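You operate a simulated robot arm through the tools that you are given. There is no shell and no other tool. Be economical: measure what you need, move in short steps, check, and stop when the job is done.

Carry out the task below with a simulated robot arm. There is one attempt and no reset: what you move stays moved.

JOB
The blower has tripped: clear it at the wall panel and restart it.
Fine: in this order: stop the fan, START to STAR, the blower's RESET, start the fan, then the blower once the fan is at speed; leave the carriage and the flood lamp off.

It is judged by the outcome, as a careful person would: the job done as asked, and still so three seconds after it is handed in. It fails if anything else is knocked over, pushed out of place, dropped, spilled or broken.

ROBOT AND FRAMES
A 6-joint arm with a fingered hand, hanging from a carriage that runs on a gantry, over the field with the corners [-1565, 135], [-1519, -1344], [980, -1267], [934, 212] (x, y) and turns from -295 to 392 degrees about z. Base frame: it is fixed where the carriage stands at the start and does not move with it; the origin is on the floor, on the carriage's upright axis, x ahead of it, y to its left, z up; the surface under the hand at the start is at about z = 688. Units: mm, degrees, N and s.
With the tool pointing down near the work surface it reaches from about 100 to 300 mm from the robot's upright axis, wherever it stands. Its first joint turns from -166.0 to 166.0 degrees. Places, roughly: big fan [-3600, -3100, 1900]; blower [-3600, -2900, 200]; control selector [400, 400, 1100]; green blower button [400, 400, 1300]; green carriage button [400, 400, 1300]; green fan button [500, 400, 1300]; green flood button [600, 400, 1300]; green start selector [500, 400, 1100]; lamp test button [400, 400, 1100]; orange blower button [400, 400, 1100]; orange carriage button [400, 400, 1100]; orange fan button [500, 400, 1100]; orange flood button [600, 400, 1100]; red blower button [400, 400, 1200]; red carriage button [400, 400, 1200]; red fan button [500, 400, 1200]. Payload 3.7 kg.
The tool frame sits at the grasp point between the pads (the TCP): z along the fingers, y along the line on which they close. The tips reach 26 mm beyond it. Largest opening 156 mm; the body of the gripper starts 73 mm behind the TCP. The gripper is a hand of 4 fingers: y runs from the thumb to the fingers, the wrist lies at [0, 0, -239] in the tool frame, and closing takes about 1.5 s.
Orientation is that of the tool frame in the base frame, as a unit quaternion [x, y, z, w]. With the fingers straight down and closing along the base's y, the tool's x points along the base's -x, its y along +y and its z along -z.

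CONTROLS
- The arm moves only by the tool apply_moves. Its arguments are lists of equal length, an entry for each row: "linear": the shift along the tool's x, y, z in mm, a list of three; "delta_rot": the turn, a rotation vector about the tool's x, y, z in rad, a list of three. In form: {"linear": [[dx, dy, dz], ...], "delta_rot": [[ax, ay, az], ...]}. A call has 1 to 10 rows; each row is the pose to reach, as a shift and turn from the pose commanded when the call began, along the tool's axes at that moment. "grip" is the gripper command, from -1 (fully open) to 1 (shut), values between in proportion, set as the call begins (left out, the last holds). Rows are played at 5 a second. More than 50 mm and 8.6 degrees between two rows, or a gripper value outside its range, and nothing of the call is played. A pose out of reach is approached as far as the arm can. The call stops where the force on the tool passes 40 N (or 10 N more than at its start, if that is more) or the arm is blocked; 0.2 s more then pass. The fingers move at their own pace (about 45 mm/s each) and stop on an object; they squeeze with about 29 N. The grip force told is the motor's: it shows also when the fingers shut on nothing. Time passes only in rows, and 0.2 s behind the last, so rows that repeat a pose let the fingers close. It gives the time, the measured TCP pose, the force on the tool (base axes), the opening and the grip force at its end, in the units of the frame above (readings bear some noise), with the torque about the TCP (base axes, N m) and any sound that the robot's microphone picked up.
- Cameras (640 x 400 px; columns grow to the right, rows downward): "scene" is now at [250, 46, 1735.2]; the picture's right is [0.68, -0.73, 0.00], its down [-0.62, -0.58, -0.53] and it looks along [0.38, 0.36, -0.85] (base axes); focal length 262 px, centre (320, 200). "wrist" rides on the gripper at [58, -58, -91] in the tool frame; the picture's right is [0.71, 0.71, 0.00], its down [-0.53, 0.53, -0.67] and it looks along [-0.47, 0.47, 0.74] (tool axes); focal length 265 px, centre (320, 200). There is no depth. A picture from a camera that has moved, and an enlarged one, comes with that camera's place and axes in the base frame and with its lens.
- snapshot(camera): a new picture of that camera. It takes no simulated time.
- lift_body(by): slides the trunk up (or, below 0, down) by that many mm; the arm and the scene camera ride with it, the base frame stays. It gives what a move gives, with no picture.
- base_move(legs): drives the robot by 1 to 6 legs, each [ahead, left, turn to the left] in mm, mm and degrees, along the robot's own axes; the way and the turn of a leg run together, so that a leg with both is an arc; at most 1500 mm and 180 degrees a leg. The arm and the cameras ride along, it lands a little off, and it stops where it bumps. It keeps to its track: a leg is cut to what the track allows. It gives what a move gives.
- finger_targets(finger1, finger2, finger3, thumb_bend): sets how far each is bent, from 0 (flat) to 1 (curled in); at 0.3 the hand is open as for a grip, at 0.7 the pads meet at the TCP. One left out holds its place. A second passes; each finger stops where it meets its share of the squeeze, and holds until it gets a number again. A gripper value or a shape takes the hand back. It gives what a move gives, with no picture; readings hold the bend of each and the force on the fingers (four entries, about 0 where the hand has none), thumb and palm.
- set_grasp(shape): the hand has 4 fingers and takes this shape, open, in about a second: jaw (thumb against the fingers, like two jaws); tri (thumb and two fingers); tip (a fingertip pinch); poke (one finger out to press); point (the index stretched); flat (the hand flat); cup (the hand cupped); fist (a fist). The gripper value then closes the fingers along that shape, each until it touches; the sizes above hold for jaw. It gives what a move gives, with no picture.
- pan_tilt(pan, tilt): turns the head with the scene camera to pan (to the left, within 155 degrees either way) and tilt (down, from -29 to 69), counted from straight ahead of the robot. It gives what a move gives.
- close_up(camera, box): a new picture of the part [left, top, right, bottom] of that camera's present view, enlarged. It takes no simulated time.
- finish_job(): hands the job in; it is judged then, once.

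Work in short steps. Places have to be worked out from the pictures, the camera data and where the tool is seen: move nearer, look again, correct. Check each grasp and each placing, and mend what went wrong. You have 120 turns and 82 pictures in all, those below and enlarged ones among them. Open the gripper and draw the arm clear of the work before you hand the job in, unless the task says otherwise; then end with one line.

The tools are called after ">>>" as name(argument=value, ...) on one line, values as JSON. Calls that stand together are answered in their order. apply_moves: Moves the arm, as the interface text tells. Its arguments: {"type":"object","properties":{"linear":{"type":"array","items":{"type":"array","items":{"type":"number"}}},"delta_rot":{"type":"array","items":{"type":"array","items":{"type":"number"}}},"grip":{"type":"number"}},"required":["linear","delta_rot"]} The other tools are called the same way: lift_body (by) slides the trunk up or down; set_grasp (shape) gives the hand a shape; finger_targets (finger1, finger2, finger3, thumb_bend) moves the fingers one by one; base_move (legs) drives the base; pan_tilt (pan, tilt) turns the head that bears the scene camera; snapshot (camera) takes a picture; close_up (camera, box) takes an enlarged picture of a part of a camera's view; finish_job () hands the job in.

At the start:

```text
clock: 0.0
tool_pos: [416.4, 176.4, 999.9]
tcp_rot: [0.0, 1.0, -0.001, 0.0]
contact_force: [-0.8, 0.2, 0.0]
ft_torque: [0.01, -0.02, 0.0]
width: 155.7
grip_force: 0.1
shape: jaw
bend: [0.3, 0.3, 0.3, 0.3]
finger forces: [0.0, 0.0, 0.1, 0.1, 0.0, 0.0]
trunk travel left (down, up): [-575.0, 104.0]
robot x, y, heading: [2.2, -3.1, -0.2]
head pan, tilt: [43.1, 58.2]
```

scene: 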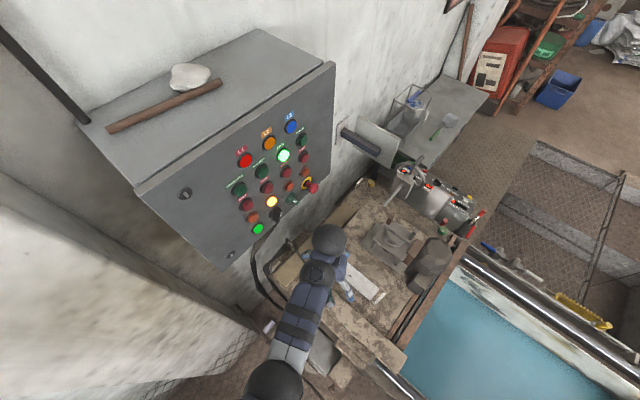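
wrist: 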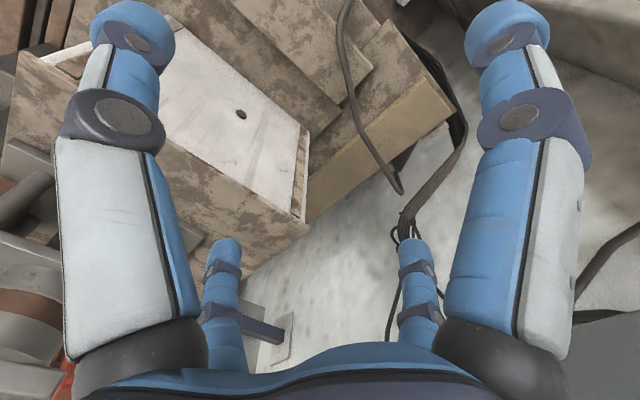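

The panel is on the wall to the upper left; I take an enlarged view to read its labels.

>>> close_up(camera="scene", box=[210, 100, 340, 250])

>>> pan_tilt(pan=50, tilt=50)

```text
2.67 times, centred on (275, 175) of scene
camera zoom: at [250.0, 46.0, 1735.2], right [0.68, -0.73, 0.0], down [-0.62, -0.58, -0.53], along [0.38, 0.36, -0.85], focal length 698 px, centre (440, 267)
```

zoom: 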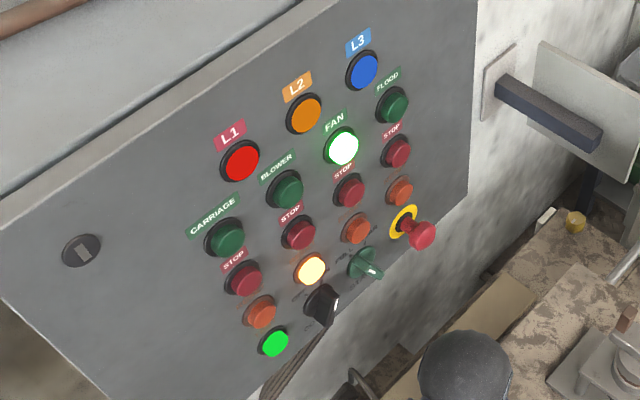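

```text
clock: 0.7
tool_pos: [417.3, 176.9, 1000.0]
tcp_rot: [-0.001, 1.0, 0.0, 0.001]
contact_force: [0.0, -0.2, 0.6]
ft_torque: [0.02, 0.0, 0.02]
width: 155.7
grip_force: 0.1
shape: jaw
bend: [0.3, 0.3, 0.3, 0.3]
finger forces: [0.0, 0.0, 0.1, 0.1, 0.0, 0.0]
trunk travel left (down, up): [-575.0, 104.0]
robot x, y, heading: [-1.2, -1.5, -0.0]
head pan, tilt: [50.0, 50.0]
```

Panel faces -y. Taking the current view, then drawing the hand back from the wall before turning it level.

>>> snapshot(camera="scene")

>>> apply_moves(linear=[[0, -30, 0], [0, -60, 0], [0, -90, 0], [0, -120, 0]], delta_rot=[[0, 0, 0], [0, 0, 0], [0, 0, 0], [0, 0, 0]])

>>> set_grasp(shape="poke")

```text
78 pictures are left
camera scene: at [249.4, 57.9, 1745.6], right [0.77, -0.64, 0.0], down [-0.49, -0.59, -0.64], along [0.41, 0.49, -0.77], focal length 262 px, centre (320, 200)
```

scene: 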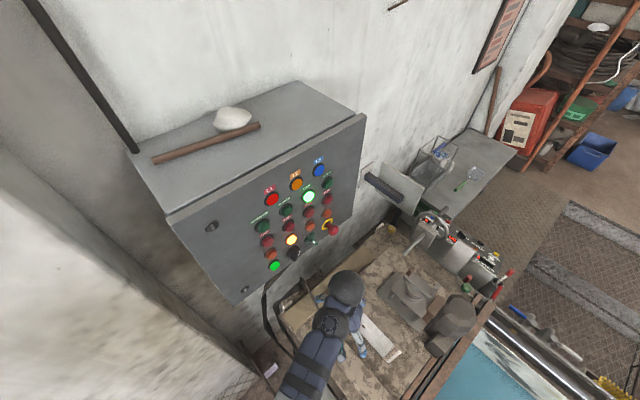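

```text
clock: 1.7
tool_pos: [418.9, 54.6, 998.5]
tcp_rot: [0.0, 1.0, 0.001, 0.0]
contact_force: [0.2, 0.2, 0.7]
ft_torque: [-0.01, 0.01, -0.01]
width: 155.9
grip_force: 0.1
shape: jaw
bend: [0.3, 0.3, 0.3, 0.3]
finger forces: [0.0, 0.0, 0.1, 0.1, 0.0, 0.0]
trunk travel left (down, up): [-575.0, 104.0]
robot x, y, heading: [1.5, 0.2, 0.2]
head pan, tilt: [50.0, 50.0]
```

```text
clock: 2.6
tool_pos: [420.9, 55.9, 999.7]
tcp_rot: [0.0, 1.0, 0.0, 0.0]
contact_force: [0.5, -0.8, 0.5]
ft_torque: [0.01, 0.01, 0.0]
width: 0.0
grip_force: 0.2
shape: poke
bend: [1.0, 1.0, 1.0, 0.91]
finger forces: [0.0, 0.1, 0.2, 0.0, 0.0, 0.0]
trunk travel left (down, up): [-575.0, 104.0]
robot x, y, heading: [-1.1, 4.6, -0.2]
head pan, tilt: [50.0, 50.0]
```

Hand is in poke shape. Now turning it about the wrist so that the finger points at the panel (+y), staying short of it.

>>> apply_moves(linear=[[0, 32, -2.7], [0, 63.2, -10.5], [0, 92.8, -23.5], [0, 120.1, -41.2], [0, 144.6, -63.3], [0, 165.3, -89.2], [0, 182, -118.7], [0, 194, -150.6], [0, 201, -184.5], [0, 203, -219.7]], delta_rot=[[-0.149, 0, 0], [-0.298, 0, 0], [-0.447, 0, 0], [-0.596, 0, 0], [-0.745, 0, 0], [-0.894, 0, 0], [-1.043, 0, 0], [-1.192, 0, 0], [-1.341, 0, 0], [-1.49, 0, 0]])

>>> apply_moves(linear=[[0, 0, 0], [0, 0, 0]], delta_rot=[[-0.081, 0, 0], [-0.081, 0, 0]])

>>> snapshot(camera="scene")

>>> snapshot(camera="wrist")

```text
clock: 4.7
tool_pos: [233.5, 364.7, 1289.9]
tcp_rot: [0.046, 0.819, 0.568, 0.063]
contact_force: [-1.5, -35.2, -8.9]
ft_torque: [-1.33, 0.06, 0.01]
width: 0.1
grip_force: 0.1
shape: poke
bend: [1.0, 1.0, 1.0, 0.45]
finger forces: [0.1, 0.1, 0.0, 0.0, 33.7, 0.1]
out of reach, approached as far as the arm can: row 4, 5, 6, 7, 8, 9, 10
trunk travel left (down, up): [-575.0, 104.0]
robot x, y, heading: [-4.6, -1.9, -0.1]
head pan, tilt: [50.0, 50.0]
stopped in row 10: the force on the tool passed its limit at 48 N (the readings are from after the stop); the commanded pose is now the measured one
```

```text
clock: 5.3
tool_pos: [224.9, 362.8, 1311.1]
tcp_rot: [0.045, 0.802, 0.592, 0.063]
contact_force: [6.1, -30.6, -11.3]
ft_torque: [-0.96, -0.09, -0.18]
width: 0.0
grip_force: 0.0
shape: poke
bend: [1.0, 1.0, 1.0, 0.85]
finger forces: [0.1, 0.0, 0.0, 0.1, 31.3, 0.0]
out of reach, approached as far as the arm can: row 1, 2
trunk travel left (down, up): [-575.0, 104.0]
robot x, y, heading: [0.4, -2.1, -0.3]
head pan, tilt: [50.0, 50.0]
```

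```text
77 pictures are left
camera scene: at [250.0, 54.7, 1745.4], right [0.76, -0.64, 0.0], down [-0.49, -0.59, -0.64], along [0.41, 0.49, -0.77], focal length 262 px, centre (320, 200)
```

scene: 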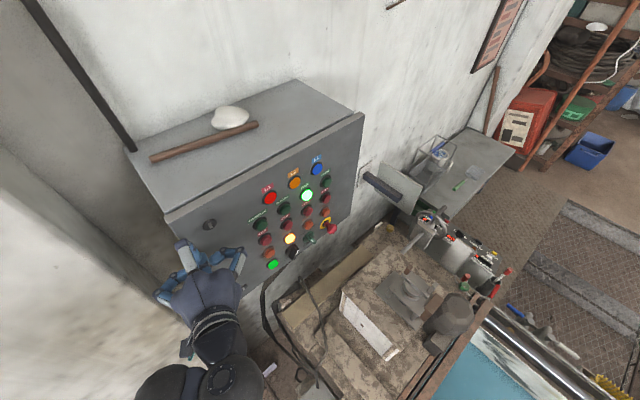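

```text
76 pictures are left
camera wrist: at [154.4, 268.1, 1277.8], right [-0.7, 0.31, 0.64], down [0.42, -0.55, 0.72], along [0.58, 0.77, 0.26], focal length 265 px, centre (320, 200)
```

wrist: 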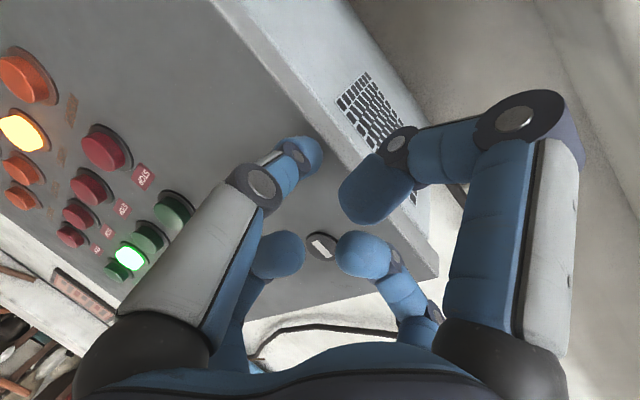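

The pose was out of reach sideways and the thumb touched the panel face (no button). I back the carriage away from the panel first.

>>> base_move(legs=[[0, -250, 0]])

```text
clock: 7.1
tool_pos: [223.9, 120.3, 1311.1]
tcp_rot: [0.043, 0.801, 0.595, 0.06]
contact_force: [0.4, -0.2, -0.2]
ft_torque: [0.05, 0.0, -0.01]
width: 0.0
grip_force: 0.0
shape: poke
bend: [1.0, 1.0, 1.0, 0.91]
finger forces: [0.1, 0.0, 0.0, 0.0, 0.1, 0.1]
trunk travel left (down, up): [-575.0, 104.0]
robot x, y, heading: [1.4, -246.5, -0.1]
head pan, tilt: [50.0, 50.0]
```

Clear of the panel now. I bring the hand back to pointing down, out ahead of the robot.

>>> apply_moves(linear=[[-20, -35, -6], [-41, -71, -12], [-62, -106, -18], [-82, -142, -25], [-103, -177, -31], [-124, -212, -37], [-144, -248, -43], [-165, -283, -50], [-185, -319, -56], [-206, -354, -62]], delta_rot=[[0.127, 0, 0], [0.254, 0, 0], [0.381, 0, 0], [0.508, 0, 0], [0.635, 0, 0], [0.762, 0, 0], [0.889, 0, 0], [1.016, 0, 0], [1.143, 0, 0], [1.27, 0, 0]])

>>> snapshot(camera="scene")

```text
clock: 9.3
tool_pos: [422.1, -72.8, 1003.3]
tcp_rot: [0.071, 0.997, 0.003, 0.023]
contact_force: [-0.8, 0.2, -0.7]
ft_torque: [0.0, -0.01, 0.0]
width: 0.2
grip_force: 0.0
shape: poke
bend: [1.0, 1.0, 1.0, 0.91]
finger forces: [0.1, 0.0, 0.0, 0.1, 0.1, 0.0]
out of reach, approached as far as the arm can: row 1, 2, 3, 4, 5, 6
trunk travel left (down, up): [-575.0, 104.0]
robot x, y, heading: [-0.1, -249.7, 0.1]
head pan, tilt: [50.0, 50.0]
```

```text
75 pictures are left
camera scene: at [249.3, -191.4, 1745.6], right [0.77, -0.64, 0.0], down [-0.49, -0.59, -0.64], along [0.41, 0.49, -0.77], focal length 262 px, centre (320, 200)
```

scene: 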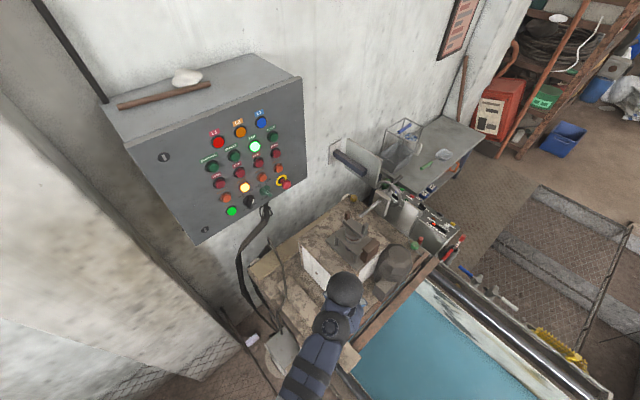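

Parallax puts the lit FAN green at about (494, 400, 1254), panel plane y≈400. I drive abreast of the panel and turn to face it.

>>> base_move(legs=[[470, -40, 0], [0, 0, 90]])

>>> pan_tilt(pan=0, tilt=45)

>>> snapshot(camera="scene")

```text
clock: 13.8
tool_pos: [752.9, 82.3, 1009.4]
tcp_rot: [-0.2, 0.979, 0.016, 0.03]
contact_force: [31.3, -6.2, -7.6]
ft_torque: [0.38, 0.37, 1.34]
width: 0.0
grip_force: 0.1
shape: poke
bend: [1.0, 1.0, 1.0, 0.91]
finger forces: [31.3, 0.0, 0.0, 0.1, 0.1, 0.0]
trunk travel left (down, up): [-575.0, 104.0]
robot x, y, heading: [470.0, -289.2, 31.5]
head pan, tilt: [50.0, 50.0]
stopped in leg 2: the force on the tool passed its limit at 54 N (the readings are from after the stop); the commanded pose is now the measured one
```

```text
clock: 15.0
tool_pos: [751.7, 82.9, 1009.0]
tcp_rot: [-0.2, 0.979, 0.014, 0.031]
contact_force: [38.4, -4.8, -1.3]
ft_torque: [0.17, 0.93, 1.55]
width: 0.1
grip_force: 0.1
shape: poke
bend: [1.0, 1.0, 1.0, 0.91]
finger forces: [38.6, 0.1, 0.0, 0.1, 0.0, 0.0]
trunk travel left (down, up): [-575.0, 104.0]
robot x, y, heading: [470.3, -290.4, 31.2]
head pan, tilt: [0.0, 45.0]
```

```text
74 pictures are left
camera scene: at [712.4, -143.4, 1753.7], right [0.52, -0.85, 0.0], down [-0.6, -0.37, -0.71], along [0.61, 0.37, -0.7], focal length 262 px, centre (320, 200)
```

scene: 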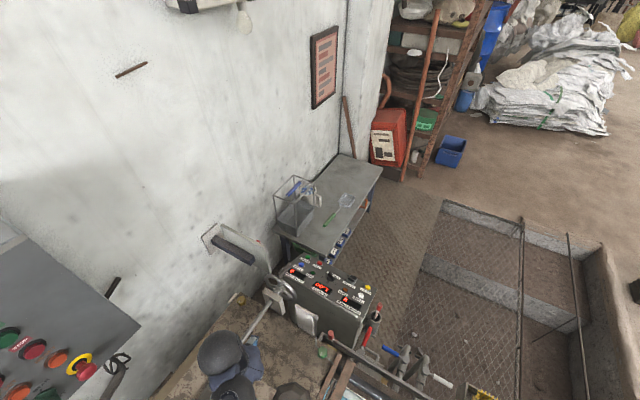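

The hand met something on its left while turning. I turn back a little, then look.

>>> base_move(legs=[[0, 0, -8]])

>>> snapshot(camera="wrist")

>>> pan_tilt(pan=20, tilt=66)

>>> snapshot(camera="scene")

```text
clock: 16.0
tool_pos: [793.5, 42.2, 1007.1]
tcp_rot: [-0.133, 0.991, 0.013, 0.028]
contact_force: [0.8, 0.4, -0.7]
ft_torque: [-0.03, 0.01, 0.0]
width: 0.0
grip_force: 0.1
shape: poke
bend: [1.0, 1.0, 1.0, 0.91]
finger forces: [0.0, 0.1, 0.1, 0.0, 0.0, 0.1]
trunk travel left (down, up): [-575.0, 104.0]
robot x, y, heading: [474.5, -288.4, 23.5]
head pan, tilt: [0.0, 45.0]
```

```text
73 pictures are left
camera wrist: at [747.2, -31.6, 1093.3], right [-0.87, 0.5, -0.03], down [0.33, 0.62, 0.71], along [0.37, 0.6, -0.71], focal length 265 px, centre (320, 200)
```

wrist: 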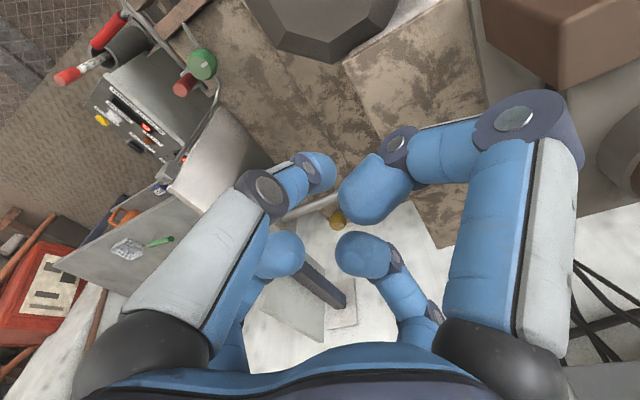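

```text
clock: 16.9
tool_pos: [793.6, 42.0, 1008.4]
tcp_rot: [-0.133, 0.991, 0.012, 0.028]
contact_force: [0.6, -0.5, -0.5]
ft_torque: [-0.01, 0.01, 0.0]
width: 0.0
grip_force: 0.0
shape: poke
bend: [1.0, 1.0, 1.0, 0.91]
finger forces: [0.0, 0.0, 0.1, 0.0, 0.0, 0.0]
trunk travel left (down, up): [-575.0, 104.0]
robot x, y, heading: [472.4, -287.0, 23.5]
head pan, tilt: [20.0, 66.0]
```

```text
72 pictures are left
camera scene: at [696.4, -169.1, 1726.5], right [0.69, -0.72, 0.0], down [-0.66, -0.63, -0.41], along [0.3, 0.28, -0.91], focal length 262 px, centre (320, 200)
```

scene: 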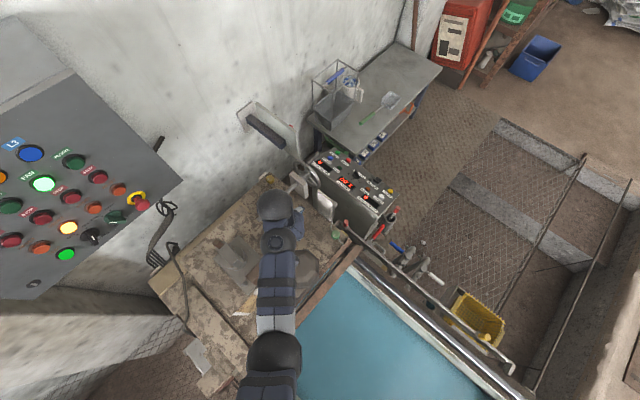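

The hand touched the tall iron machine on the bench; it looks in place. I raise trunk and arm well above it before continuing the turn.

>>> lift_body(by=100)

>>> apply_moves(linear=[[0, 0, -40], [0, 0, -80], [0, 0, -120]], delta_rot=[[0, 0, 0], [0, 0, 0], [0, 0, 0]])

>>> snapshot(camera="wrist")

```text
clock: 18.2
tool_pos: [791.7, 41.9, 1107.5]
tcp_rot: [-0.134, 0.991, 0.014, 0.028]
contact_force: [0.3, -0.4, 1.7]
ft_torque: [0.03, 0.01, -0.01]
width: 0.0
grip_force: 0.2
shape: poke
bend: [1.0, 1.0, 1.0, 0.91]
finger forces: [0.2, 0.1, 0.0, 0.1, 0.1, 0.1]
trunk travel left (down, up): [-675.0, 4.0]
robot x, y, heading: [469.5, -287.2, 23.6]
head pan, tilt: [20.0, 66.0]
```

```text
clock: 19.0
tool_pos: [799.9, 55.9, 1201.3]
tcp_rot: [-0.133, 0.991, 0.013, 0.028]
contact_force: [-0.1, -0.1, -0.3]
ft_torque: [-0.01, 0.0, 0.02]
width: 0.0
grip_force: 0.0
shape: poke
bend: [1.0, 1.0, 1.0, 0.91]
finger forces: [0.1, 0.1, 0.1, 0.0, 0.0, 0.0]
out of reach, approached as far as the arm can: row 2, 3
trunk travel left (down, up): [-675.0, 4.0]
robot x, y, heading: [470.8, -287.4, 23.4]
head pan, tilt: [20.0, 66.0]
```

```text
71 pictures are left
camera wrist: at [754.0, -18.2, 1286.2], right [-0.87, 0.5, -0.03], down [0.33, 0.62, 0.71], along [0.37, 0.6, -0.71], focal length 265 px, centre (320, 200)
```

wrist: 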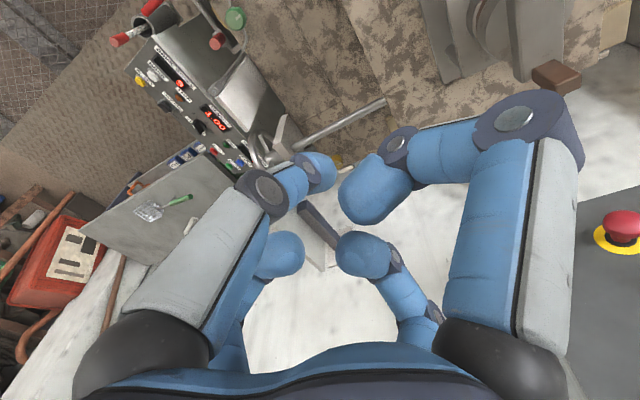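

Tool is at z≈1200, above the machine. I back off slightly and complete the turn to face the panel.

>>> base_move(legs=[[-40, -50, 0], [0, 0, 66.5]])

>>> pan_tilt(pan=0, tilt=50)

>>> snapshot(camera="scene")

```text
clock: 22.8
tool_pos: [276.9, 92.9, 1200.4]
tcp_rot: [-0.648, 0.761, 0.027, 0.017]
contact_force: [0.6, 0.1, 0.7]
ft_torque: [0.02, 0.01, 0.01]
width: 0.0
grip_force: 0.1
shape: poke
bend: [1.0, 1.0, 1.0, 0.91]
finger forces: [0.0, 0.0, 0.1, 0.0, 0.0, 0.1]
trunk travel left (down, up): [-675.0, 4.0]
robot x, y, heading: [452.0, -351.9, 89.3]
head pan, tilt: [20.0, 66.0]
```

```text
clock: 23.7
tool_pos: [277.1, 92.7, 1200.3]
tcp_rot: [-0.647, 0.762, 0.026, 0.016]
contact_force: [-0.2, 0.9, 0.1]
ft_torque: [-0.02, 0.0, -0.02]
width: 0.0
grip_force: 0.0
shape: poke
bend: [1.0, 1.0, 1.0, 0.91]
finger forces: [0.0, 0.0, 0.1, 0.1, 0.0, 0.0]
trunk travel left (down, up): [-675.0, 4.0]
robot x, y, heading: [453.4, -351.8, 88.9]
head pan, tilt: [0.0, 50.0]
```

```text
70 pictures are left
camera scene: at [457.8, -74.8, 1845.6], right [1.0, -0.02, 0.0], down [-0.01, -0.77, -0.64], along [0.01, 0.64, -0.77], focal length 262 px, centre (320, 200)
```

scene: 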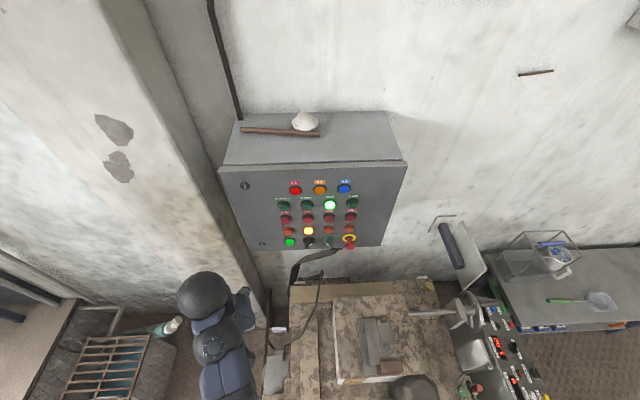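

Clear frontal view. I back the carriage 100 mm, and straighten the hand's yaw before pitching it up.

>>> base_move(legs=[[-100, 0, 0]])

>>> apply_moves(linear=[[0, 0, 20], [0, 0, 40]], delta_rot=[[0, 0, -0.081], [0, 0, -0.162]])

```text
clock: 24.8
tool_pos: [274.5, -5.1, 1198.2]
tcp_rot: [-0.647, 0.762, 0.026, 0.015]
contact_force: [0.6, 0.6, 0.3]
ft_torque: [0.0, -0.01, -0.04]
width: 0.1
grip_force: 0.0
shape: poke
bend: [1.0, 1.0, 1.0, 0.91]
finger forces: [0.0, 0.1, 0.1, 0.1, 0.0, 0.0]
trunk travel left (down, up): [-675.0, 4.0]
robot x, y, heading: [450.2, -447.5, 89.1]
head pan, tilt: [0.0, 50.0]
```

```text
clock: 25.4
tool_pos: [273.8, -2.5, 1160.4]
tcp_rot: [0.707, -0.707, -0.026, -0.02]
contact_force: [0.6, -0.4, -0.5]
ft_torque: [-0.01, 0.0, 0.01]
width: 0.0
grip_force: 0.1
shape: poke
bend: [1.0, 1.0, 1.0, 0.91]
finger forces: [0.0, 0.0, 0.0, 0.0, 0.0, 0.0]
trunk travel left (down, up): [-675.0, 4.0]
robot x, y, heading: [448.1, -450.8, 89.1]
head pan, tilt: [0.0, 50.0]
```

Yaw is straight. Now pitching the hand up about the wrist toward the panel, ending about 170 mm short of it.

>>> apply_moves(linear=[[-35.5, 0, 11.3], [-70.2, 0, 17.5], [-103.3, 0, 18.5], [-134.1, 0, 14.8], [-162.1, 0, 6.7], [-186.3, 0, -5.2], [-206.5, 0, -20.7], [-222.1, 0, -38.6], [-232.7, 0, -58.5], [-238, 0, -79.7]], delta_rot=[[0, -0.149, 0], [0, -0.298, 0], [0, -0.447, 0], [0, -0.596, 0], [0, -0.745, 0], [0, -0.894, 0], [0, -1.043, 0], [0, -1.192, 0], [0, -1.341, 0], [0, -1.49, 0]])

>>> snapshot(camera="scene")

>>> snapshot(camera="wrist")

```text
clock: 27.6
tool_pos: [275.1, 227.5, 1255.8]
tcp_rot: [-0.502, 0.506, 0.498, 0.494]
contact_force: [0.7, -0.4, 0.0]
ft_torque: [0.01, 0.02, -0.03]
width: 0.2
grip_force: 0.1
shape: poke
bend: [1.0, 1.0, 1.0, 0.91]
finger forces: [0.0, 0.1, 0.0, 0.1, 0.0, 0.0]
out of reach, approached as far as the arm can: row 2, 3
trunk travel left (down, up): [-675.0, 4.0]
robot x, y, heading: [451.6, -449.2, 89.1]
head pan, tilt: [0.0, 50.0]
```

```text
69 pictures are left
camera scene: at [456.0, -172.8, 1845.6], right [1.0, -0.02, 0.0], down [-0.01, -0.77, -0.64], along [0.01, 0.64, -0.77], focal length 262 px, centre (320, 200)
```

scene: 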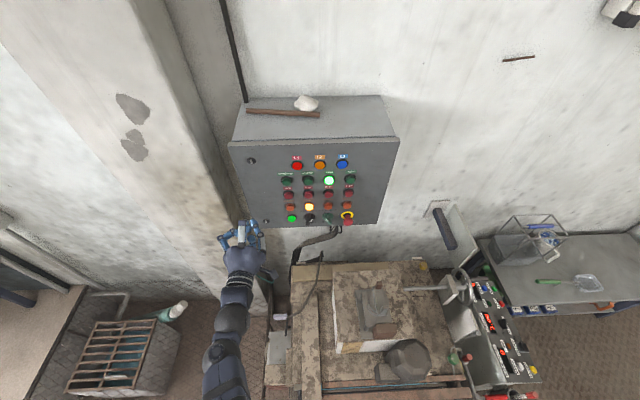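

```text
68 pictures are left
camera wrist: at [332.1, 135.5, 1197.1], right [-0.71, -0.01, -0.7], down [-0.52, -0.66, 0.54], along [-0.47, 0.75, 0.46], focal length 265 px, centre (320, 200)
```

wrist: 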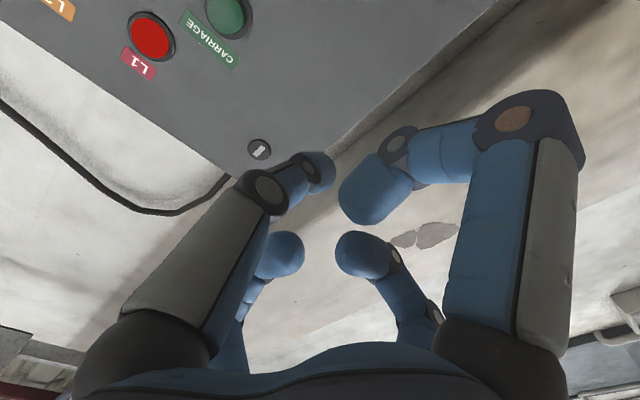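

Hand now points at the panel. I check the actual finger shape close up.

>>> close_up(camera="scene", box=[200, 200, 290, 280])

>>> finger_targets(finger1=0.3)

>>> close_up(camera="scene", box=[200, 200, 290, 280])

>>> snapshot(camera="wrist")

```text
5.00 times, centred on (245, 240) of scene
camera zoom: at [456.0, -172.8, 1845.6], right [1.0, -0.02, 0.0], down [-0.01, -0.77, -0.64], along [0.01, 0.64, -0.77], focal length 1310 px, centre (695, 0)
```

zoom: 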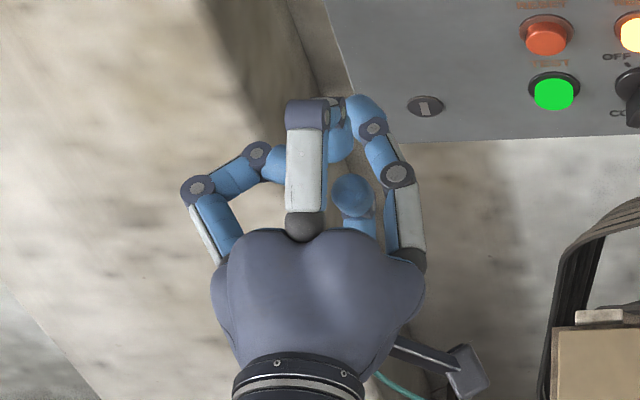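

```text
clock: 28.6
tool_pos: [275.5, 228.0, 1255.0]
tcp_rot: [-0.502, 0.507, 0.497, 0.493]
contact_force: [0.5, -0.1, -0.5]
ft_torque: [0.02, -0.03, 0.0]
width: 70.6
grip_force: 0.1
shape: fingers
bend: [0.3, 1.0, 1.0, 0.91]
finger forces: [0.1, 0.0, 0.1, 0.0, 0.0, 0.0]
trunk travel left (down, up): [-675.0, 4.0]
robot x, y, heading: [451.1, -448.9, 89.1]
head pan, tilt: [0.0, 50.0]
```

```text
5.00 times, centred on (245, 240) of scene
camera zoom: at [456.0, -172.8, 1845.6], right [1.0, -0.02, 0.0], down [-0.01, -0.77, -0.64], along [0.01, 0.64, -0.77], focal length 1310 px, centre (695, 0)
```

zoom: 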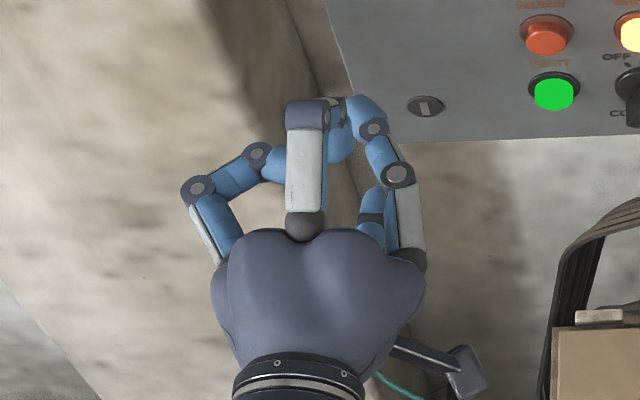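

```text
65 pictures are left
camera wrist: at [332.1, 135.3, 1197.0], right [-0.71, -0.01, -0.7], down [-0.52, -0.66, 0.54], along [-0.47, 0.75, 0.46], focal length 265 px, centre (320, 200)
```

wrist: 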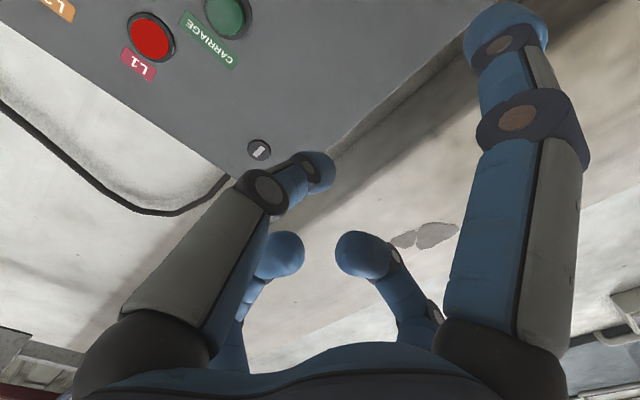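

The poke shape leaves no clearly straight finger; I try "point" and look.

>>> set_grasp(shape="point")

>>> close_up(camera="scene", box=[200, 200, 290, 280])

>>> snapshot(camera="wrist")

```text
clock: 29.5
tool_pos: [275.1, 228.3, 1255.0]
tcp_rot: [-0.503, 0.508, 0.497, 0.492]
contact_force: [0.5, -0.6, -0.2]
ft_torque: [0.03, 0.01, -0.03]
width: 0.0
grip_force: 0.0
shape: point
bend: [0.7, 1.0, 1.0, 0.84]
finger forces: [0.1, 0.0, 0.0, 0.0, 0.0, 0.1]
trunk travel left (down, up): [-675.0, 4.0]
robot x, y, heading: [449.7, -444.5, 88.9]
head pan, tilt: [0.0, 50.0]
```

```text
5.00 times, centred on (245, 240) of scene
camera zoom: at [456.0, -172.8, 1845.6], right [1.0, -0.02, 0.0], down [-0.01, -0.77, -0.64], along [0.01, 0.64, -0.77], focal length 1310 px, centre (695, 0)
```

zoom: 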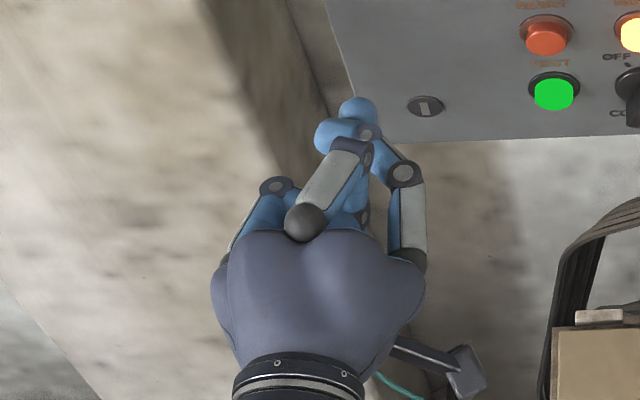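

```text
63 pictures are left
camera wrist: at [332.1, 135.3, 1197.0], right [-0.71, -0.01, -0.7], down [-0.52, -0.66, 0.54], along [-0.47, 0.75, 0.46], focal length 265 px, centre (320, 200)
```

wrist: 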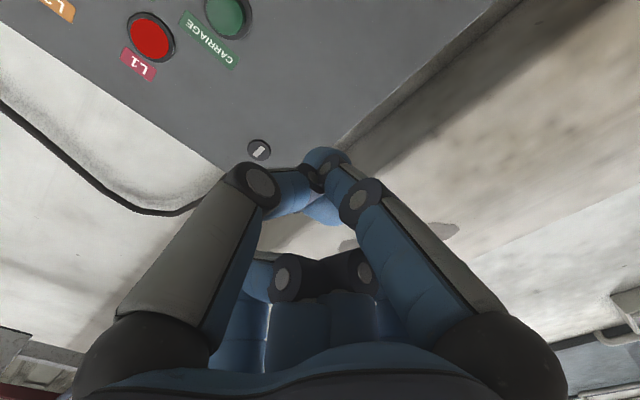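

Point shape puts finger 1's tip on the tool axis ~26 mm ahead of the TCP: good for pressing. Now an enlarged panel view for labels and positions.

>>> close_up(camera="scene", box=[270, 166, 366, 226])

>>> close_up(camera="scene", box=[280, 200, 360, 230])

```text
6.67 times, centred on (318, 196) of scene
camera zoom: at [456.0, -172.8, 1845.6], right [1.0, -0.02, 0.0], down [-0.01, -0.77, -0.64], along [0.01, 0.64, -0.77], focal length 1746 px, centre (333, 227)
```

zoom: 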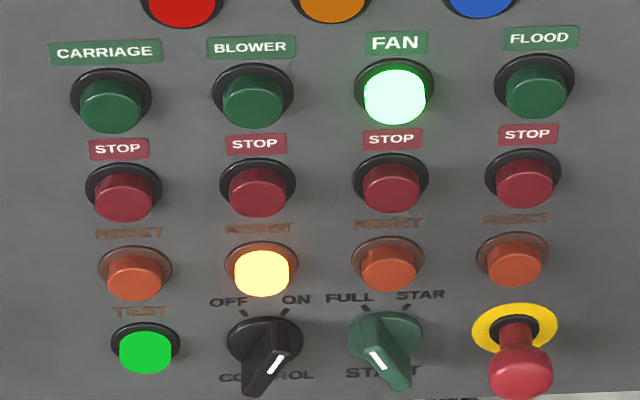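

```text
8.00 times, centred on (320, 215) of scene
camera zoom: at [456.0, -172.8, 1845.6], right [1.0, -0.02, 0.0], down [-0.01, -0.77, -0.64], along [0.01, 0.64, -0.77], focal length 2095 px, centre (320, 80)
```

zoom: 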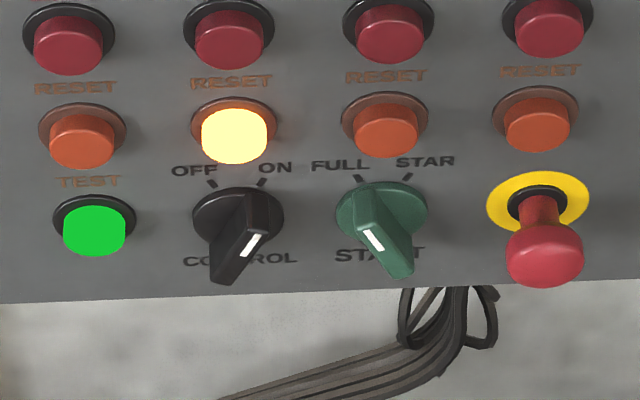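

Grid worked out: columns x≈362/429/495/561, rows z≈1260/1198/1132/1068 on y≈400; START points to FULL. I carry the hand across in front of the fan column and lower it to the STOP row, still short of the panel.

>>> base_move(legs=[[60, -220, 0]])

>>> apply_moves(linear=[[28, 0, 0], [56, 0, 0]], delta_rot=[[0, 0, 0], [0, 0, 0]])

>>> snapshot(camera="scene")

```text
clock: 31.2
tool_pos: [499.6, 283.7, 1254.9]
tcp_rot: [-0.502, 0.508, 0.497, 0.493]
contact_force: [0.1, 0.5, 0.1]
ft_torque: [0.02, -0.01, -0.01]
width: 0.1
grip_force: 0.0
shape: point
bend: [0.7, 1.0, 1.0, 0.85]
finger forces: [0.0, 0.0, 0.0, 0.1, 0.0, 0.0]
trunk travel left (down, up): [-675.0, 4.0]
robot x, y, heading: [671.7, -395.8, 89.0]
head pan, tilt: [0.0, 50.0]
```

```text
clock: 31.9
tool_pos: [501.5, 266.5, 1211.7]
tcp_rot: [-0.503, 0.507, 0.498, 0.492]
contact_force: [0.8, -0.9, -1.0]
ft_torque: [-0.03, 0.01, -0.04]
width: 0.0
grip_force: 0.0
shape: point
bend: [0.7, 1.0, 1.0, 0.85]
finger forces: [0.0, 0.1, 0.0, 0.0, 0.1, 0.0]
out of reach, approached as far as the arm can: row 1, 2
trunk travel left (down, up): [-675.0, 4.0]
robot x, y, heading: [676.2, -392.2, 89.0]
head pan, tilt: [0.0, 50.0]
```

```text
60 pictures are left
camera scene: at [680.1, -116.7, 1845.6], right [1.0, -0.02, 0.0], down [-0.01, -0.77, -0.64], along [0.01, 0.64, -0.77], focal length 262 px, centre (320, 200)
```

scene: 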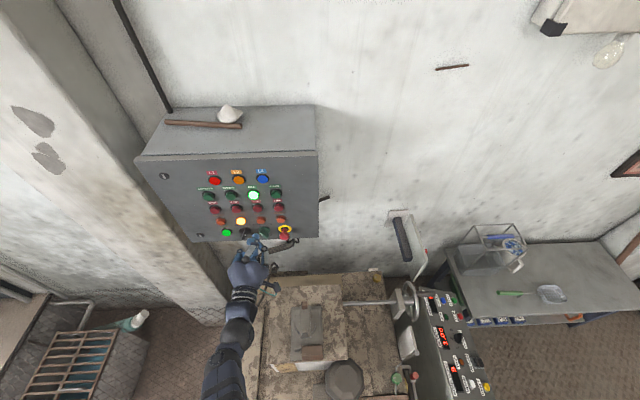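

The arm is at full stretch here, so I pull the arm in and will use trunk for height and base for distance.

>>> apply_moves(linear=[[0, 0, -40], [0, 0, -80]], delta_rot=[[0, 0, 0], [0, 0, 0]])

>>> base_move(legs=[[80, 0, 0]])

>>> lift_body(by=-14)

>>> close_up(camera="scene", box=[200, 180, 320, 280])

>>> snapshot(camera="wrist")

```text
clock: 32.5
tool_pos: [502.2, 188.5, 1216.3]
tcp_rot: [-0.502, 0.508, 0.497, 0.494]
contact_force: [-0.3, 0.5, -0.1]
ft_torque: [-0.03, 0.0, -0.01]
width: 0.0
grip_force: 0.1
shape: point
bend: [0.7, 1.0, 1.0, 0.85]
finger forces: [0.0, 0.0, 0.0, 0.0, 0.0, 0.1]
trunk travel left (down, up): [-675.0, 4.0]
robot x, y, heading: [671.9, -390.9, 89.2]
head pan, tilt: [0.0, 50.0]
```

```text
clock: 33.5
tool_pos: [506.0, 271.9, 1216.3]
tcp_rot: [-0.502, 0.507, 0.497, 0.494]
contact_force: [-0.3, 0.0, 0.4]
ft_torque: [-0.02, 0.02, -0.01]
width: 0.2
grip_force: 0.2
shape: point
bend: [0.7, 1.0, 1.0, 0.86]
finger forces: [0.1, 0.1, 0.0, 0.1, 0.1, 0.1]
trunk travel left (down, up): [-675.0, 4.0]
robot x, y, heading: [679.0, -310.6, 89.0]
head pan, tilt: [0.0, 50.0]
```

```text
clock: 34.1
tool_pos: [505.3, 271.8, 1201.0]
tcp_rot: [-0.502, 0.507, 0.497, 0.493]
contact_force: [-0.3, 0.8, 0.5]
ft_torque: [-0.02, 0.0, -0.01]
width: 0.0
grip_force: 0.0
shape: point
bend: [0.7, 1.0, 1.0, 0.86]
finger forces: [0.0, 0.1, 0.1, 0.0, 0.0, 0.1]
trunk travel left (down, up): [-661.0, 18.0]
robot x, y, heading: [677.3, -313.4, 88.8]
head pan, tilt: [0.0, 50.0]
```

```text
4.00 times, centred on (260, 230) of scene
camera zoom: at [682.2, -34.5, 1831.6], right [1.0, -0.02, 0.0], down [-0.02, -0.77, -0.64], along [0.01, 0.64, -0.77], focal length 1048 px, centre (560, 80)
```

zoom: 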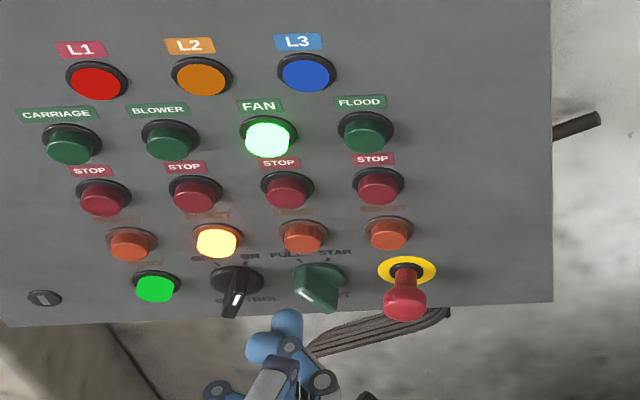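

```text
58 pictures are left
camera wrist: at [562.6, 179.1, 1144.6], right [-0.71, -0.01, -0.7], down [-0.52, -0.66, 0.54], along [-0.47, 0.75, 0.46], focal length 265 px, centre (320, 200)
```

wrist: 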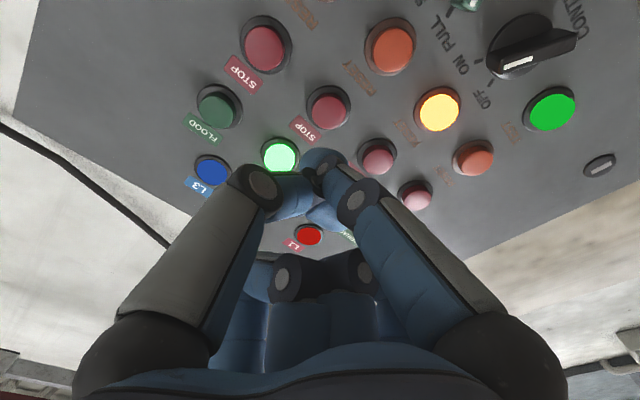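

Two cameras agree on fan STOP at (495, 400, 1197). I align and approach to about 20 mm off the cap.

>>> apply_moves(linear=[[3, 10, 0], [3, 10, 30], [3, 10, 60]], delta_rot=[[0, 0, 0], [0, 0, 0], [0, 0, 0]])

>>> snapshot(camera="wrist")

>>> close_up(camera="scene", box=[200, 180, 320, 280])

```text
clock: 34.9
tool_pos: [496.7, 332.9, 1198.1]
tcp_rot: [-0.503, 0.507, 0.498, 0.493]
contact_force: [0.5, -0.4, 0.5]
ft_torque: [0.02, -0.02, 0.01]
width: 0.0
grip_force: 0.2
shape: point
bend: [0.7, 1.0, 1.0, 0.86]
finger forces: [0.0, 0.0, 0.0, 0.1, 0.1, 0.0]
trunk travel left (down, up): [-661.0, 18.0]
robot x, y, heading: [681.2, -311.2, 89.0]
head pan, tilt: [0.0, 50.0]
```

```text
57 pictures are left
camera wrist: at [553.8, 239.7, 1140.2], right [-0.71, -0.01, -0.7], down [-0.52, -0.66, 0.54], along [-0.47, 0.75, 0.46], focal length 265 px, centre (320, 200)
```

wrist: 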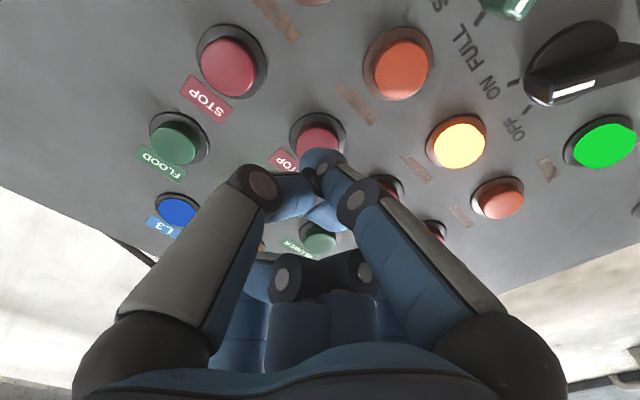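

```text
4.00 times, centred on (260, 230) of scene
camera zoom: at [682.2, -34.6, 1831.5], right [1.0, -0.02, 0.0], down [-0.02, -0.77, -0.64], along [0.01, 0.64, -0.77], focal length 1048 px, centre (560, 80)
```

zoom: 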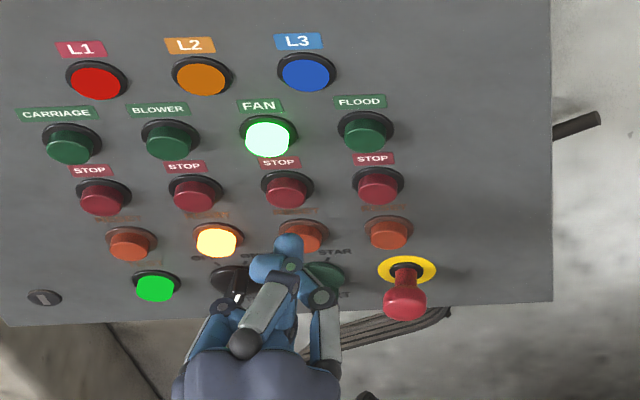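

Aligned. I press forward in small steps and watch the force.

>>> apply_moves(linear=[[0, 0, 10], [0, 0, 16], [0, 0, 20], [0, 0, 24], [0, 0, 28]], delta_rot=[[0, 0, 0], [0, 0, 0], [0, 0, 0], [0, 0, 0], [0, 0, 0]])

>>> close_up(camera="scene", box=[200, 180, 320, 280])

```text
clock: 36.1
tool_pos: [496.3, 352.6, 1205.5]
tcp_rot: [-0.502, 0.507, 0.497, 0.494]
contact_force: [-0.3, 0.8, -0.9]
ft_torque: [-0.02, 0.04, 0.0]
width: 0.1
grip_force: 0.1
shape: point
bend: [0.7, 1.0, 1.0, 0.86]
finger forces: [0.0, 0.0, 0.0, 0.0, 0.0, 0.0]
out of reach, approached as far as the arm can: row 2, 3, 4, 5
trunk travel left (down, up): [-661.0, 18.0]
robot x, y, heading: [673.7, -309.4, 89.2]
head pan, tilt: [0.0, 50.0]
```

```text
4.00 times, centred on (260, 230) of scene
camera zoom: at [682.2, -34.6, 1831.6], right [1.0, -0.02, 0.0], down [-0.02, -0.77, -0.64], along [0.01, 0.64, -0.77], focal length 1048 px, centre (560, 80)
```

zoom: 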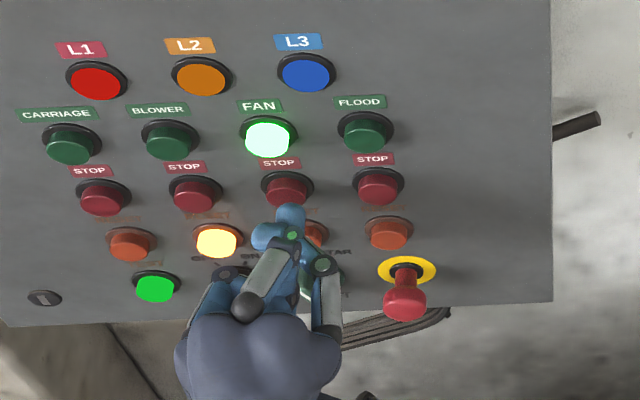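

Reach limit again. I retract the arm 110 mm and drive the base ahead to gain stroke.

>>> apply_moves(linear=[[0, 0, -40], [4, 0, -80], [8, 0, -120]], delta_rot=[[0, 0, 0], [0, 0, 0], [0, 0, 0]])

>>> base_move(legs=[[95, 0, 0]])

>>> close_up(camera="scene", box=[200, 200, 320, 300])

```text
clock: 36.9
tool_pos: [476.7, 260.7, 1154.6]
tcp_rot: [-0.492, 0.515, 0.493, 0.5]
contact_force: [-0.6, 1.1, 0.8]
ft_torque: [-0.03, 0.02, -0.03]
width: 0.1
grip_force: 0.0
shape: point
bend: [0.7, 1.0, 1.0, 0.86]
finger forces: [0.0, 0.1, 0.0, 0.1, 0.0, 0.1]
out of reach, approached as far as the arm can: row 1, 2, 3
trunk travel left (down, up): [-661.0, 18.0]
robot x, y, heading: [681.0, -310.5, 88.7]
head pan, tilt: [0.0, 50.0]
```

```text
clock: 38.1
tool_pos: [478.2, 359.2, 1155.7]
tcp_rot: [-0.492, 0.515, 0.493, 0.499]
contact_force: [0.2, -1.5, -0.1]
ft_torque: [0.04, 0.0, 0.02]
width: 0.0
grip_force: 0.1
shape: point
bend: [0.7, 1.0, 1.0, 0.86]
finger forces: [0.0, 0.1, 0.1, 0.0, 0.1, 0.0]
trunk travel left (down, up): [-661.0, 18.0]
robot x, y, heading: [678.5, -216.7, 88.8]
head pan, tilt: [0.0, 50.0]
```

```text
4.00 times, centred on (260, 250) of scene
camera zoom: at [685.0, 61.9, 1831.6], right [1.0, -0.02, 0.0], down [-0.02, -0.77, -0.64], along [0.01, 0.64, -0.77], focal length 1048 px, centre (560, 0)
```

zoom: 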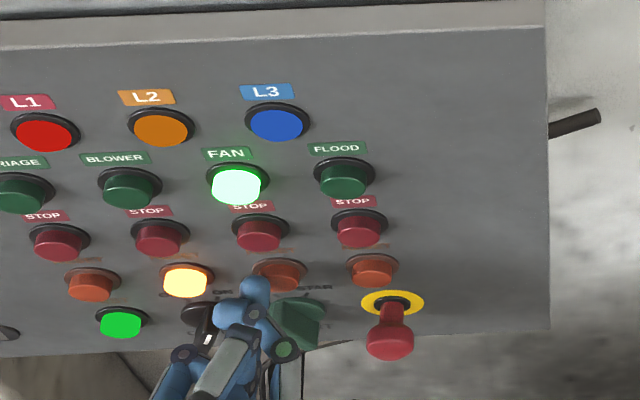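

The solver ended off target; the tip is close to the panel, so I back the base off at once.

>>> base_move(legs=[[-90, 0, 0]])

>>> apply_moves(linear=[[-20, -5, 0], [-40, -10, 0], [-40, -10, 0]], delta_rot=[[0, 0, 0], [0, 0, 0], [0, 0, 0]])

>>> snapshot(camera="scene")

```text
clock: 39.2
tool_pos: [474.0, 268.3, 1155.7]
tcp_rot: [-0.492, 0.515, 0.493, 0.499]
contact_force: [0.2, 0.4, 0.6]
ft_torque: [0.0, -0.04, 0.01]
width: 0.3
grip_force: 0.0
shape: point
bend: [0.7, 1.0, 1.0, 0.86]
finger forces: [0.0, 0.1, 0.0, 0.0, 0.1, 0.0]
trunk travel left (down, up): [-661.0, 18.0]
robot x, y, heading: [677.5, -307.2, 89.1]
head pan, tilt: [0.0, 50.0]
```

```text
clock: 40.0
tool_pos: [476.9, 282.0, 1168.0]
tcp_rot: [-0.485, 0.521, 0.49, 0.503]
contact_force: [1.4, -0.4, 0.5]
ft_torque: [-0.02, -0.02, 0.02]
width: 0.0
grip_force: 0.1
shape: point
bend: [0.7, 1.0, 1.0, 0.86]
finger forces: [0.1, 0.1, 0.0, 0.0, 0.0, 0.0]
out of reach, approached as far as the arm can: row 1, 2, 3
trunk travel left (down, up): [-661.0, 18.0]
robot x, y, heading: [678.2, -302.7, 88.5]
head pan, tilt: [0.0, 50.0]
```

```text
53 pictures are left
camera scene: at [682.4, -28.6, 1831.5], right [1.0, -0.02, 0.0], down [-0.01, -0.77, -0.64], along [0.01, 0.64, -0.77], focal length 262 px, centre (320, 200)
```

scene: 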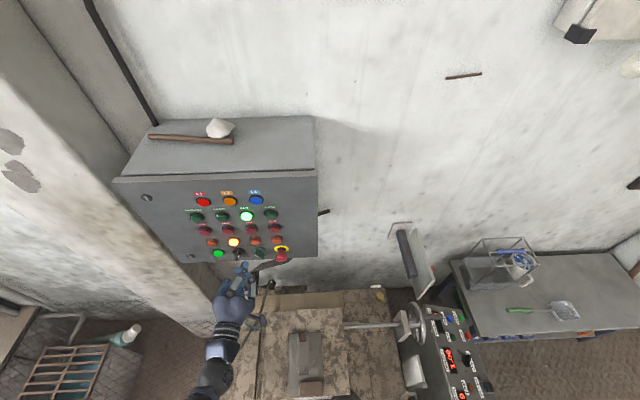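

The sideways offset of the arm (hand 200 mm left of the carriage axis) is limiting the wrist. I'll recentre: base back and left, then move the hand to straight ahead of the robot with a pitched-down transit.

>>> base_move(legs=[[-100, 190, 0]])

>>> lift_body(by=16)

>>> apply_moves(linear=[[15, -10, -10], [30, -30, -20], [45, -60, -35], [60, -95, -50], [60, -130, -60], [60, -165, -70], [60, -190, -70]], delta_rot=[[0, 0.149, 0], [0, 0.298, 0], [0, 0.447, 0], [0, 0.596, 0], [0, 0.745, 0], [0, 0.745, 0], [0, 0.745, 0]])

>>> snapshot(camera="scene")

```text
clock: 41.6
tool_pos: [287.6, 188.9, 1168.9]
tcp_rot: [-0.483, 0.523, 0.488, 0.505]
contact_force: [-0.2, -0.3, -0.5]
ft_torque: [-0.01, 0.01, 0.01]
width: 0.0
grip_force: 0.1
shape: point
bend: [0.7, 1.0, 1.0, 0.86]
finger forces: [0.0, 0.1, 0.1, 0.0, 0.1, 0.0]
trunk travel left (down, up): [-661.0, 18.0]
robot x, y, heading: [484.2, -399.4, 88.8]
head pan, tilt: [0.0, 50.0]
```

```text
clock: 42.3
tool_pos: [288.8, 188.1, 1185.0]
tcp_rot: [-0.483, 0.523, 0.488, 0.505]
contact_force: [-0.1, -0.2, 0.4]
ft_torque: [-0.01, -0.01, 0.02]
width: 0.0
grip_force: 0.0
shape: point
bend: [0.7, 1.0, 1.0, 0.86]
finger forces: [0.0, 0.0, 0.0, 0.0, 0.0, 0.1]
trunk travel left (down, up): [-677.0, 2.0]
robot x, y, heading: [486.4, -396.3, 88.9]
head pan, tilt: [0.0, 50.0]
```

```text
clock: 44.1
tool_pos: [476.0, 68.7, 1041.5]
tcp_rot: [-0.655, 0.691, 0.209, 0.225]
contact_force: [0.1, 0.3, -0.6]
ft_torque: [0.03, 0.0, -0.04]
width: 0.0
grip_force: 0.0
shape: point
bend: [0.7, 1.0, 1.0, 0.86]
finger forces: [0.0, 0.0, 0.1, 0.1, 0.0, 0.0]
out of reach, approached as far as the arm can: row 1, 2, 3, 4, 5
trunk travel left (down, up): [-677.0, 2.0]
robot x, y, heading: [489.0, -400.5, 88.6]
head pan, tilt: [0.0, 50.0]
stopped in row 7: the arm was blocked; the commanded pose is now the measured one
```

```text
52 pictures are left
camera scene: at [492.0, -123.7, 1847.4], right [1.0, -0.02, 0.0], down [-0.02, -0.77, -0.64], along [0.01, 0.64, -0.77], focal length 262 px, centre (320, 200)
```

scene: 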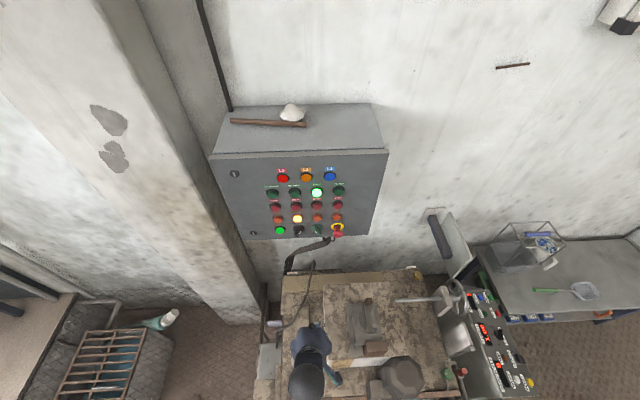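

Hand is now straight ahead of the robot, pitched 36° from vertical. I pitch it up about the wrist.

>>> apply_moves(linear=[[-32, 0, -2], [-64, 0, -9], [-94, 0, -19], [-123, 0, -34], [-149, 0, -52], [-173, 0, -74], [-194, 0, -99]], delta_rot=[[0, -0.135, 0], [0, -0.27, 0], [0, -0.405, 0], [0, -0.54, 0], [0, -0.675, 0], [0, -0.81, 0], [0, -0.945, 0]])

>>> snapshot(camera="scene")

```text
clock: 45.7
tool_pos: [482.1, 167.0, 1236.6]
tcp_rot: [-0.487, 0.511, 0.486, 0.516]
contact_force: [1.3, 0.0, 0.4]
ft_torque: [0.04, -0.01, -0.03]
width: 0.0
grip_force: 0.0
shape: point
bend: [0.7, 1.0, 1.0, 0.86]
finger forces: [0.1, 0.1, 0.0, 0.0, 0.0, 0.0]
trunk travel left (down, up): [-677.0, 2.0]
robot x, y, heading: [488.0, -399.5, 88.5]
head pan, tilt: [0.0, 50.0]
```

```text
51 pictures are left
camera scene: at [492.0, -123.3, 1847.6], right [1.0, -0.02, 0.0], down [-0.02, -0.77, -0.64], along [0.01, 0.64, -0.77], focal length 262 px, centre (320, 200)
```

scene: 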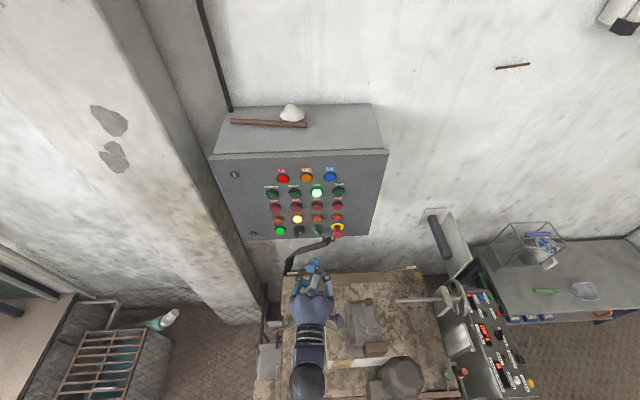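

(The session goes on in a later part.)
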